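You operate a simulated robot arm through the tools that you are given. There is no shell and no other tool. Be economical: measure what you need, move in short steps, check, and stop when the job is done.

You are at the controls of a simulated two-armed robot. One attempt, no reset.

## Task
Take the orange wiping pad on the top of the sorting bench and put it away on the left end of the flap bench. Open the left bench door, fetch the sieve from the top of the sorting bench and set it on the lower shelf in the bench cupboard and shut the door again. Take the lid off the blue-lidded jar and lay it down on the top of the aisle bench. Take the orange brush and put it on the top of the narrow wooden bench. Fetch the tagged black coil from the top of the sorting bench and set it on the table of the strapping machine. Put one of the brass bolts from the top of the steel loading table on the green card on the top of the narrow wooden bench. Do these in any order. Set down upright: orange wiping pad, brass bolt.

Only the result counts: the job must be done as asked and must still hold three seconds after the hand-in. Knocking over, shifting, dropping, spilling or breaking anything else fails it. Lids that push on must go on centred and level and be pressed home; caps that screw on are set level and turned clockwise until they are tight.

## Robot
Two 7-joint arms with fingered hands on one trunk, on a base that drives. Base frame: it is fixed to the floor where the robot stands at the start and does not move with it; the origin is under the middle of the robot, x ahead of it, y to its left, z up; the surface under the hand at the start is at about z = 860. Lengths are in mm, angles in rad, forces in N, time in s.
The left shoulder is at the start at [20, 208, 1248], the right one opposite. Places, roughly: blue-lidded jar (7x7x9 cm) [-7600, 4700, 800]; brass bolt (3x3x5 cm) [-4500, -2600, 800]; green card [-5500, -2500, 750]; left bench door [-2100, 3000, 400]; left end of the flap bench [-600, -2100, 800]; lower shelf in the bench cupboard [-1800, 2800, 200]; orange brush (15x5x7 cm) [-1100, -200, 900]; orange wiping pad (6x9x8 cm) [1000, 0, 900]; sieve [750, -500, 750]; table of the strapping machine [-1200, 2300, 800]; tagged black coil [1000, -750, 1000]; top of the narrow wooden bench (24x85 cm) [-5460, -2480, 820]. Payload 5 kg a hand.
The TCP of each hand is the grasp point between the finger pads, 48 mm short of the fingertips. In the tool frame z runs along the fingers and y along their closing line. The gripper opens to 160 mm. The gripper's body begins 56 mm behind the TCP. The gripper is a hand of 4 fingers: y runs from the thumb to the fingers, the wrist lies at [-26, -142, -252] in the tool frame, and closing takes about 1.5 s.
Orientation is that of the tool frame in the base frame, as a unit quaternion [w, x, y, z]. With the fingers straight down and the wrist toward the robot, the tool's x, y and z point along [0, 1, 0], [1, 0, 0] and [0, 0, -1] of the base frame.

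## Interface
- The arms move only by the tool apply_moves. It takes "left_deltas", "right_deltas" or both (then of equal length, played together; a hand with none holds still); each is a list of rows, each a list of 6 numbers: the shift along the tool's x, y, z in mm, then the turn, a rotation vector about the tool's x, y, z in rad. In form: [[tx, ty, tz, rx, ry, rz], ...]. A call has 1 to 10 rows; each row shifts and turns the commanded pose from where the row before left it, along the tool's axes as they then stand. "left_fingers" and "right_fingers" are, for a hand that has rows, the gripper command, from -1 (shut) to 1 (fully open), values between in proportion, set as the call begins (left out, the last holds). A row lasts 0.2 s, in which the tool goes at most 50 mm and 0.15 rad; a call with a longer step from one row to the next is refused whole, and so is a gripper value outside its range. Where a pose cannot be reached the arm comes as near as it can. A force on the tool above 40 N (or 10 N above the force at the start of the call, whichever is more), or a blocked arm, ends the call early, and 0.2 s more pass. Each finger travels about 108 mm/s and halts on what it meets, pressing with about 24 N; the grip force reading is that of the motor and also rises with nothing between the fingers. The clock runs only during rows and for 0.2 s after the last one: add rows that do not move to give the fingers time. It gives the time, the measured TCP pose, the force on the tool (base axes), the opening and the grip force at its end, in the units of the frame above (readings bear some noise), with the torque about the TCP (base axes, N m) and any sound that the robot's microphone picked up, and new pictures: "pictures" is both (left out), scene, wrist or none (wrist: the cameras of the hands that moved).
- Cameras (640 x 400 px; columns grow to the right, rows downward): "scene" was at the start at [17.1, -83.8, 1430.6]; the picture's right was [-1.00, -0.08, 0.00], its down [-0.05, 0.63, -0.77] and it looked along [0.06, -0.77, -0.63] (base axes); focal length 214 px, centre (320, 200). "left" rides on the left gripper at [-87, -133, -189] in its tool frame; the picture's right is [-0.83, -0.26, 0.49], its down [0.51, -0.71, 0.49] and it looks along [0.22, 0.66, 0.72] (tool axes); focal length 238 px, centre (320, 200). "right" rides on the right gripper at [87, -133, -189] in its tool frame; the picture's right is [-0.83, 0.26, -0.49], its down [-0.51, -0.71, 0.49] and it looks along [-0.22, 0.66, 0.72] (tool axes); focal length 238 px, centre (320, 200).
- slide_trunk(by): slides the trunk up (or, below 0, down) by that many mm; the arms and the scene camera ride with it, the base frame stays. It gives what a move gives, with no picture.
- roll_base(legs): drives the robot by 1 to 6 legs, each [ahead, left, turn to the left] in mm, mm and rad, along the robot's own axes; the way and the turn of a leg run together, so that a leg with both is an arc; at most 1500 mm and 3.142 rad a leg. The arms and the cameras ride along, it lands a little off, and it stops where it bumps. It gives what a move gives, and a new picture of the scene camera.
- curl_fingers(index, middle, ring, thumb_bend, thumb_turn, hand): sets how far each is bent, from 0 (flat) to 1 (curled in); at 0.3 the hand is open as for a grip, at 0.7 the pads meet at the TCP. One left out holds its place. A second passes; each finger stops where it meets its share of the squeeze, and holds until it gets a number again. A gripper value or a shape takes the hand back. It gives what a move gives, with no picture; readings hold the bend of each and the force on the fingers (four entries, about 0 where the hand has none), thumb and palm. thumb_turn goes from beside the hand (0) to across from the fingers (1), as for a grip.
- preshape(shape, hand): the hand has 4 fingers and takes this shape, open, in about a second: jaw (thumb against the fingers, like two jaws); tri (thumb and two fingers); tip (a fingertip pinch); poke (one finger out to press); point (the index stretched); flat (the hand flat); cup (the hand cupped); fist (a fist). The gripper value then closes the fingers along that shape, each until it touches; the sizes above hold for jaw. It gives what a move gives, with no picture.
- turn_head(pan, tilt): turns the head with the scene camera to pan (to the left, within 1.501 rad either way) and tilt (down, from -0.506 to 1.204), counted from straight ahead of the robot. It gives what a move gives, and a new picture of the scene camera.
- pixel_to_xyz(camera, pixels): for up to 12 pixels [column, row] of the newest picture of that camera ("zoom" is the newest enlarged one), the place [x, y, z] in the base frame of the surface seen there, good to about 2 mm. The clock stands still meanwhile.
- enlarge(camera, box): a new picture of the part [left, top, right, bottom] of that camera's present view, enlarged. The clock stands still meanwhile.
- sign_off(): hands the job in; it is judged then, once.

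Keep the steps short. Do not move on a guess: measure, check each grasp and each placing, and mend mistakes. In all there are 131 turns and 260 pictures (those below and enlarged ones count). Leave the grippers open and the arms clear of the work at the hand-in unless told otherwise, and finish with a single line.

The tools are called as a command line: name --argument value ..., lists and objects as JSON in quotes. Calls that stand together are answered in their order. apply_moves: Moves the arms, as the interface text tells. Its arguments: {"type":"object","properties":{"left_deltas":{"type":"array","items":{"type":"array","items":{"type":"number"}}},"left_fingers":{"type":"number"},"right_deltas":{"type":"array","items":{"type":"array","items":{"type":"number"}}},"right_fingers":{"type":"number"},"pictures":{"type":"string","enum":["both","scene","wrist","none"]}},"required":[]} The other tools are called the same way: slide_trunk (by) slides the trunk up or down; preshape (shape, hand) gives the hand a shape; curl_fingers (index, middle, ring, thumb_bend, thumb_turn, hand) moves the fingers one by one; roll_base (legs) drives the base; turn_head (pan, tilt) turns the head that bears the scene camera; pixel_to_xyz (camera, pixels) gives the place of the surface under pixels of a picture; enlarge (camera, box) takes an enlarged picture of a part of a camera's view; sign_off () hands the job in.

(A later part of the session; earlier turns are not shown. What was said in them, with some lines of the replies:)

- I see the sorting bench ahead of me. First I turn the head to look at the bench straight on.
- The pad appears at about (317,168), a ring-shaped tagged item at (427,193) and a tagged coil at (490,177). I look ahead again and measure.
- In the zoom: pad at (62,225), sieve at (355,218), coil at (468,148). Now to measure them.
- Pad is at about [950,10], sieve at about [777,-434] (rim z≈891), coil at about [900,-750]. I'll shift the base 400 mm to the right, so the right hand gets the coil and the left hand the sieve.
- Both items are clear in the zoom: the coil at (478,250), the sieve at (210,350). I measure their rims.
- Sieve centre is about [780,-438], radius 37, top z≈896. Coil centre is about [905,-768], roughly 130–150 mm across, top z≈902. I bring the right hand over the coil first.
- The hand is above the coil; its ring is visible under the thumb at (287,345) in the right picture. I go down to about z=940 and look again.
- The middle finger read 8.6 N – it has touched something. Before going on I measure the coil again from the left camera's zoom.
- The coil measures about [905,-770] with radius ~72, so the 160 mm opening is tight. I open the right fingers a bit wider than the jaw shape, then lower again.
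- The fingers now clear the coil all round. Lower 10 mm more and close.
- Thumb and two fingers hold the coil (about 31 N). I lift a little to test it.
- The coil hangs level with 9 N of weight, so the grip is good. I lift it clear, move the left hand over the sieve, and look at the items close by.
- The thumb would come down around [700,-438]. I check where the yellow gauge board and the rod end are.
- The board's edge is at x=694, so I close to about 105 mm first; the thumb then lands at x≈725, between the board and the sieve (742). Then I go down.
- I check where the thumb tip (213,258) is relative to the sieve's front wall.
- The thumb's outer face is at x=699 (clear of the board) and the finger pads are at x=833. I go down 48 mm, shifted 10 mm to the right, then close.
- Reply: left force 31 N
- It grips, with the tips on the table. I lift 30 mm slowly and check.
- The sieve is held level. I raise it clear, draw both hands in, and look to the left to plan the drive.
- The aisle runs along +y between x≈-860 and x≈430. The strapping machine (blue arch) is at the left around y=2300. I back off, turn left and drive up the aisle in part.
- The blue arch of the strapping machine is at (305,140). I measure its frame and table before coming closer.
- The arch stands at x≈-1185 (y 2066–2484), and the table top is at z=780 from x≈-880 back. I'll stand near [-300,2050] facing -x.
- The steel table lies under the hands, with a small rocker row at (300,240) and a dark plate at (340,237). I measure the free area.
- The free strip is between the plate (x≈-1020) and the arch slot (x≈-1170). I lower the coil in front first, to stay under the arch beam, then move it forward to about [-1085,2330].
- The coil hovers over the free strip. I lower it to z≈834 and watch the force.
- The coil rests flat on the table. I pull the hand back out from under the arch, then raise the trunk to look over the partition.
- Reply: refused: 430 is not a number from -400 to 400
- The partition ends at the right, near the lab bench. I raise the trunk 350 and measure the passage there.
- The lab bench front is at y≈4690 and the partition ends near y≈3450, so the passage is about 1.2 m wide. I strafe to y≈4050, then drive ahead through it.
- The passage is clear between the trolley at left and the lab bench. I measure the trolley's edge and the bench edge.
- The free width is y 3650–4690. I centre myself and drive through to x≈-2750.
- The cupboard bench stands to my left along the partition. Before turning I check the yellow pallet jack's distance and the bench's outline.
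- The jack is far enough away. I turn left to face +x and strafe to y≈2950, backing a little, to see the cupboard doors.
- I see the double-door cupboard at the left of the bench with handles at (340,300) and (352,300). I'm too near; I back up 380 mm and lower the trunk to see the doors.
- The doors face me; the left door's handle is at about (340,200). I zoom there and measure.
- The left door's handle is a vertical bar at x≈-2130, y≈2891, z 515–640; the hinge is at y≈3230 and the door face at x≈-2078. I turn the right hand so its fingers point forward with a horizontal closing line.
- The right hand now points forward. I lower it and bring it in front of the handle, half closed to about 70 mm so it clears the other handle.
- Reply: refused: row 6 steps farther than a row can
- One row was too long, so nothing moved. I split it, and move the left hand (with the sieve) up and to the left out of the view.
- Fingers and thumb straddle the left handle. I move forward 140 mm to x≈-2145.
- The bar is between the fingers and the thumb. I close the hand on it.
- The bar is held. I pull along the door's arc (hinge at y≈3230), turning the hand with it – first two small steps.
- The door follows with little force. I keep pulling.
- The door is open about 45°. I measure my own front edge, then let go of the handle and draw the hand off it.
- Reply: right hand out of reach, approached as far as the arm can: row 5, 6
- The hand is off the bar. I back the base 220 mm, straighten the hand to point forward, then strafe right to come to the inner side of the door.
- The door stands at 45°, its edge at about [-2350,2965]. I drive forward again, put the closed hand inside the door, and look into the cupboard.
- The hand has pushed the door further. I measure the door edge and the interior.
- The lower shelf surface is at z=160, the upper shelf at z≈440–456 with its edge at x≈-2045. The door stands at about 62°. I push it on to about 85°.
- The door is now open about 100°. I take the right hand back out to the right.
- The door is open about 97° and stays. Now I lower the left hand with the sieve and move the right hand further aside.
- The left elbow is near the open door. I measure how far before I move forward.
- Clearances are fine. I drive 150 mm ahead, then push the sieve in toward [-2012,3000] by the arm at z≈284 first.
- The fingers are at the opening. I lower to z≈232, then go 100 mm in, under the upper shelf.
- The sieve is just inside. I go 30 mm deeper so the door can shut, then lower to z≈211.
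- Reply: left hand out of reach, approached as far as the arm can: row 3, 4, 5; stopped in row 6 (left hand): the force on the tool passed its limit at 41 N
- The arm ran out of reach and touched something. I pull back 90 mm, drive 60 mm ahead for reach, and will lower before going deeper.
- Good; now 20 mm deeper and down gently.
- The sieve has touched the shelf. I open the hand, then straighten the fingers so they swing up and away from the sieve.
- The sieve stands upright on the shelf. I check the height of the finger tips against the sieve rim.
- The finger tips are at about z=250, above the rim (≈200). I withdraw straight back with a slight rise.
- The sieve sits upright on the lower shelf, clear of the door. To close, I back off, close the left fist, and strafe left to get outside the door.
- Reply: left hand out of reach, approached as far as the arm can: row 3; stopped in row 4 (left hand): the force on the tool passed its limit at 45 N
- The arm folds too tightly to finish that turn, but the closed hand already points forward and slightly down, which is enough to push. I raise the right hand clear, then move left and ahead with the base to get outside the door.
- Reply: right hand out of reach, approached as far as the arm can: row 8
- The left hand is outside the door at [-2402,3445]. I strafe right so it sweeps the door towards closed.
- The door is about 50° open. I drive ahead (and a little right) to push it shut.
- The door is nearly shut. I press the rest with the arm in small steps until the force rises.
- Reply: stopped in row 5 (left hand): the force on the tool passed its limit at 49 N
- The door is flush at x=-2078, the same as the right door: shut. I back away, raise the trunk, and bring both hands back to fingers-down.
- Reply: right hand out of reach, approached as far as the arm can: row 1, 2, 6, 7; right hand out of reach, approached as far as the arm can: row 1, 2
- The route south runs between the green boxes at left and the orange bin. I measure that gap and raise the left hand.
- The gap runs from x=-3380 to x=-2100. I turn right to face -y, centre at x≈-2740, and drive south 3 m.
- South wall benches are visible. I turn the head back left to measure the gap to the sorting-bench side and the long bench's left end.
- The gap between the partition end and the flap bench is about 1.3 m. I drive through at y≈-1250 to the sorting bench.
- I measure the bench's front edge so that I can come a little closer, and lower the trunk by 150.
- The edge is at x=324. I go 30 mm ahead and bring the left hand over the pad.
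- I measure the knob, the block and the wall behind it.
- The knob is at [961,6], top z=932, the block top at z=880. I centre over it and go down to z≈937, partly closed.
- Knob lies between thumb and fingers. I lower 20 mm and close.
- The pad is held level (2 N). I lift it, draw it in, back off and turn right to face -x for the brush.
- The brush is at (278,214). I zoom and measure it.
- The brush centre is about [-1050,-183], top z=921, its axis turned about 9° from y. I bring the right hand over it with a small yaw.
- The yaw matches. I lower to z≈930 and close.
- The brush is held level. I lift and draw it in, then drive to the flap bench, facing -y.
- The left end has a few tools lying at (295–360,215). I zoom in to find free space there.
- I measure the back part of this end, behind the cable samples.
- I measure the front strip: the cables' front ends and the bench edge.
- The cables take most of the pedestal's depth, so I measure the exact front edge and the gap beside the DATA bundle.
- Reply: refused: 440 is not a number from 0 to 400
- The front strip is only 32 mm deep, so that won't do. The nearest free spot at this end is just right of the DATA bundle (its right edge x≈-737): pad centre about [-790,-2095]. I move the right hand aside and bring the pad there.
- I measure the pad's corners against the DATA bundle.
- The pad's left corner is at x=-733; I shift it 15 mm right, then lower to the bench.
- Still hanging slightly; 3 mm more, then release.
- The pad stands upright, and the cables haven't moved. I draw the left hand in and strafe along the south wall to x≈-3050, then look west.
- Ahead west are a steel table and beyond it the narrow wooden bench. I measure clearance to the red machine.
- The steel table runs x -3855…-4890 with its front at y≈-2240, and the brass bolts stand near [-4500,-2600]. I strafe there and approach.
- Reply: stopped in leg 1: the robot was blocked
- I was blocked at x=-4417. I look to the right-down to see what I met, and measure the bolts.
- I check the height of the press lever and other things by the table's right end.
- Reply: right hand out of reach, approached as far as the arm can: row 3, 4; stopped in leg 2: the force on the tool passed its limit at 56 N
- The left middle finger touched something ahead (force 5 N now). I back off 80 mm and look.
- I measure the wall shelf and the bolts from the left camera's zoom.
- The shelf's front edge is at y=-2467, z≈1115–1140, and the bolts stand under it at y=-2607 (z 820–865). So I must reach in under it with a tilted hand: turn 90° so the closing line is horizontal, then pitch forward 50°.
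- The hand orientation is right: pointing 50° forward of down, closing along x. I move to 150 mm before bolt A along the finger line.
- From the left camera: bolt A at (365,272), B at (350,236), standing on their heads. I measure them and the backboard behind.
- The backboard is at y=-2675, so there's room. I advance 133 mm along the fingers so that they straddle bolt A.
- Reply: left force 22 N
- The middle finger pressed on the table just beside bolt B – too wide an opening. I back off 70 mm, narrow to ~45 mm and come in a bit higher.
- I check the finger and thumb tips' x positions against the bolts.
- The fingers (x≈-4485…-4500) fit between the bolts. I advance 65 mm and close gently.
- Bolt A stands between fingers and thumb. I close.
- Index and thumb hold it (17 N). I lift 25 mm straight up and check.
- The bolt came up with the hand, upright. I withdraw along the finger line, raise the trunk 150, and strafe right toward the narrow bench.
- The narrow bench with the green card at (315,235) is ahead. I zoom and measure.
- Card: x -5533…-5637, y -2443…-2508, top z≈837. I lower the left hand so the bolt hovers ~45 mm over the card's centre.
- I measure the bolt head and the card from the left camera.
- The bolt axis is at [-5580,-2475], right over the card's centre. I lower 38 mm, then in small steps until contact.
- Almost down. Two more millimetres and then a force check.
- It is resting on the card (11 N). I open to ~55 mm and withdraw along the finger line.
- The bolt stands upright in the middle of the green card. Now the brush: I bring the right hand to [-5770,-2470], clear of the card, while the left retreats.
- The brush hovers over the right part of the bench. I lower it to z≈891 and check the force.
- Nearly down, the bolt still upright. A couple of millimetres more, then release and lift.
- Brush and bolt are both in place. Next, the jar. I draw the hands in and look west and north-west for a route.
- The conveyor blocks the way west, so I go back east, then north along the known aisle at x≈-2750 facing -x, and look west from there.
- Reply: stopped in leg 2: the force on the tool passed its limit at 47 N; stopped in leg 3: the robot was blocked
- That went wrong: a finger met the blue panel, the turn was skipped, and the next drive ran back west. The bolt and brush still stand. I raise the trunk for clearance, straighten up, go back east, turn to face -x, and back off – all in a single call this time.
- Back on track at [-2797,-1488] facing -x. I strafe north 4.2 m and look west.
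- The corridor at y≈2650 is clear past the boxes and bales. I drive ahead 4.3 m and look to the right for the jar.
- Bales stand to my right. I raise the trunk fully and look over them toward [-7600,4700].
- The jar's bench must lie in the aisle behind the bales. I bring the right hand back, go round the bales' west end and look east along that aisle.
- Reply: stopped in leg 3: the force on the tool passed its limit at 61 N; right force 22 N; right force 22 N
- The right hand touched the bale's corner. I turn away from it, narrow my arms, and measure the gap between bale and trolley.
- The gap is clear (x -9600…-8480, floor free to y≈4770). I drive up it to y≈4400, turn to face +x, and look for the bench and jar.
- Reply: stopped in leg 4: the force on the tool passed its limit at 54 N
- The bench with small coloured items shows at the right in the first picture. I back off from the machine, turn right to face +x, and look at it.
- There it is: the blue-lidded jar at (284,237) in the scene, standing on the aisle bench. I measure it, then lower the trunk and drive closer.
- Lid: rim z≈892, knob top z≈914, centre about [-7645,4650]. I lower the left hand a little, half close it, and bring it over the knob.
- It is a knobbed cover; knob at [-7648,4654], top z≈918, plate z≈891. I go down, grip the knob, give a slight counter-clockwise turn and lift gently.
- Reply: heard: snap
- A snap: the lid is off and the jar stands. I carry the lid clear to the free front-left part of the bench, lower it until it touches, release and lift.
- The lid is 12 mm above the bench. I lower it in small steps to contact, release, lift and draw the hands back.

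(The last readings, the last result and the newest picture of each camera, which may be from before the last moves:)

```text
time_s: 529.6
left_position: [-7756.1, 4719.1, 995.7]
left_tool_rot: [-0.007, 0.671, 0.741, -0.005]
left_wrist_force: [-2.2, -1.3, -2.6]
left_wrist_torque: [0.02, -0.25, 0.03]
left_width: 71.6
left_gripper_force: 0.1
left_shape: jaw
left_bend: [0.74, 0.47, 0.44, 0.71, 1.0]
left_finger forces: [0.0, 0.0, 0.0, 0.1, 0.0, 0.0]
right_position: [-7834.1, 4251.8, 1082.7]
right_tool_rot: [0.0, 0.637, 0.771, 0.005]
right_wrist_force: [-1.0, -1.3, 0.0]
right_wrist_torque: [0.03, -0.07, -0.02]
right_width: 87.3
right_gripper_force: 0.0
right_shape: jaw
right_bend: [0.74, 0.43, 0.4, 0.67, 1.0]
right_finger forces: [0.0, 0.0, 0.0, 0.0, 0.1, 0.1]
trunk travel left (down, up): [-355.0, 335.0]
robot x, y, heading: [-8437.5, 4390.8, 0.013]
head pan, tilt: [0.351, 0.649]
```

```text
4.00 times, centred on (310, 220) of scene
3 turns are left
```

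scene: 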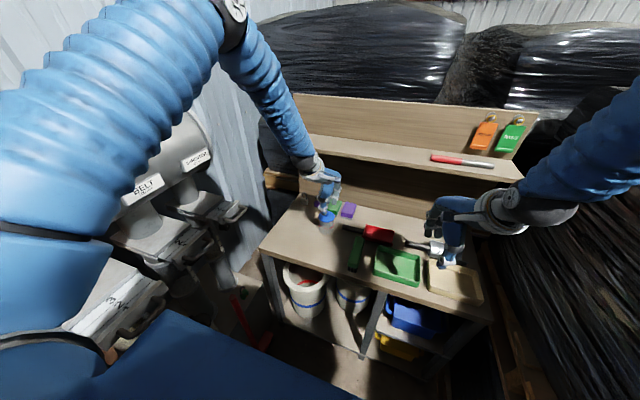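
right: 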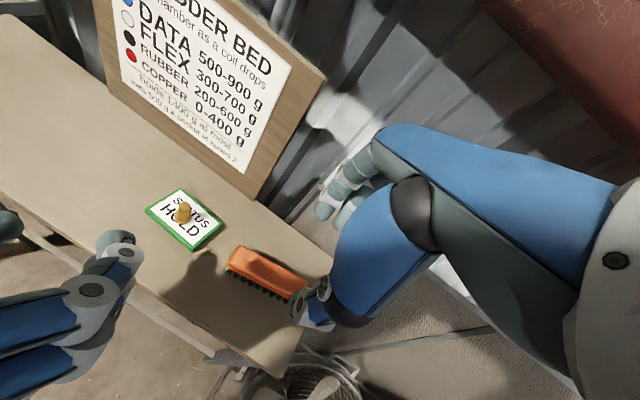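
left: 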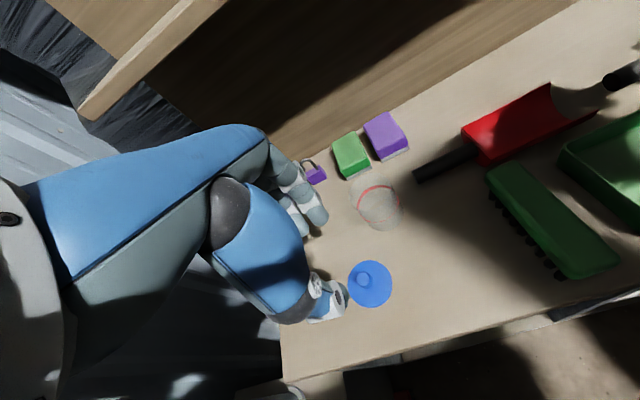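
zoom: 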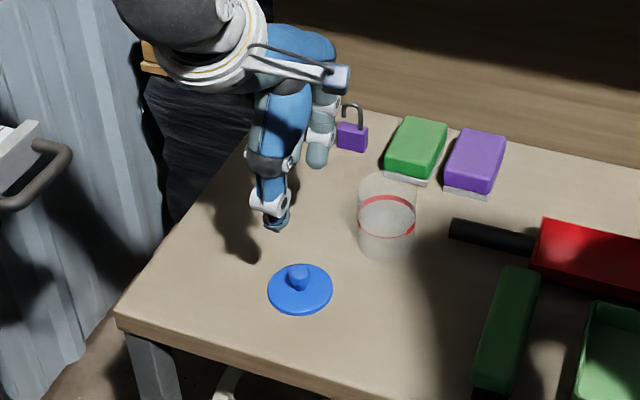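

The lid lies flat on the aisle bench and the open jar stands beside it. I open both hands, draw them back, and move away from the bench.

apply_moves --left_deltas '[[0, -40, -20, 0, 0, 0], [0, -45, 0, 0, 0, 0], [-30, -30, 0, 0, 0, 0], [0, 0, 0, 0, 0, 0]]' --right_deltas '[[0, -10, 0, 0, 0, 0], [0, 0, 0, 0, 0, 0], [0, 0, 0, 0, 0, 0], [0, 0, 0, 0, 0, 0]]' --left_fingers 1 --right_fingers 1 --pictures "none"

roll_base --legs '[[-200, 0, 0]]'

```text
time_s: 530.6
left_position: [-7861.2, 4680.8, 1015.4]
left_tool_rot: [-0.007, 0.671, 0.741, -0.005]
left_wrist_force: [-0.1, 1.2, -0.7]
left_wrist_torque: [-0.12, -0.03, 0.0]
left_width: 159.7
left_gripper_force: 0.0
left_shape: jaw
left_bend: [0.3, 0.3, 0.3, 0.3, 0.97]
left_finger forces: [0.1, 0.0, 0.0, 0.1, 0.0, 0.1]
right_position: [-7842.9, 4252.0, 1081.1]
right_tool_rot: [0.0, 0.635, 0.772, 0.004]
right_wrist_force: [0.8, 0.6, -0.6]
right_wrist_torque: [-0.13, 0.02, -0.01]
right_width: 159.5
right_gripper_force: 0.0
right_shape: jaw
right_bend: [0.3, 0.3, 0.3, 0.3, 0.98]
right_finger forces: [0.0, 0.0, 0.0, 0.1, 0.0, 0.0]
trunk travel left (down, up): [-355.0, 335.0]
robot x, y, heading: [-8437.1, 4392.2, 0.016]
head pan, tilt: [0.351, 0.649]
```

```text
time_s: 532.3
left_position: [-8064.4, 4677.0, 1017.1]
left_tool_rot: [-0.006, 0.671, 0.741, -0.004]
left_wrist_force: [-0.7, 0.0, -0.1]
left_wrist_torque: [0.01, -0.09, 0.03]
left_width: 159.6
left_gripper_force: 0.1
left_shape: jaw
left_bend: [0.3, 0.3, 0.3, 0.3, 0.97]
left_finger forces: [0.1, 0.0, 0.1, 0.0, 0.0, 0.0]
right_position: [-8045.1, 4248.6, 1081.2]
right_tool_rot: [0.001, 0.636, 0.771, 0.006]
right_wrist_force: [-1.0, -0.5, 1.0]
right_wrist_torque: [0.01, -0.09, 0.01]
right_width: 159.8
right_gripper_force: 0.1
right_shape: jaw
right_bend: [0.3, 0.3, 0.3, 0.3, 0.98]
right_finger forces: [0.0, 0.1, 0.1, 0.0, 0.0, 0.0]
trunk travel left (down, up): [-355.0, 335.0]
robot x, y, heading: [-8637.3, 4389.4, 0.011]
head pan, tilt: [0.351, 0.649]
2 turns are left
```

scene: 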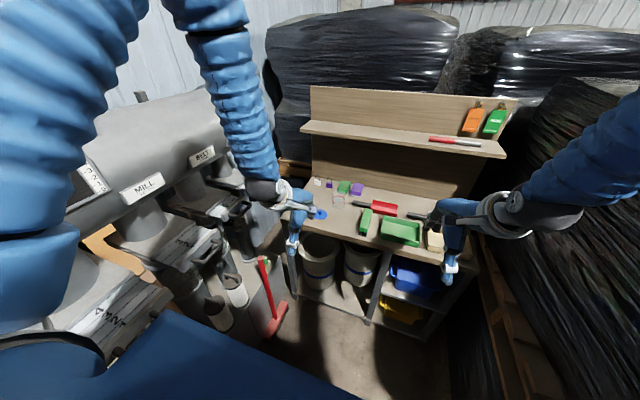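

All six items are set down, the grippers are open and the arms are clear, so I hand in.

sign_off

```text
The job is handed in.
```

I handed the job in with all six tasks carried out, but two things may count against it: the pad sits at x≈-797, right of the listed [-600, -2100] because cable samples fill that end, and my hands or base bumped the wall shelf, blue panel, bale, filter machine and one obstacle I couldn't see; I saw nothing displaced but didn't check them all.
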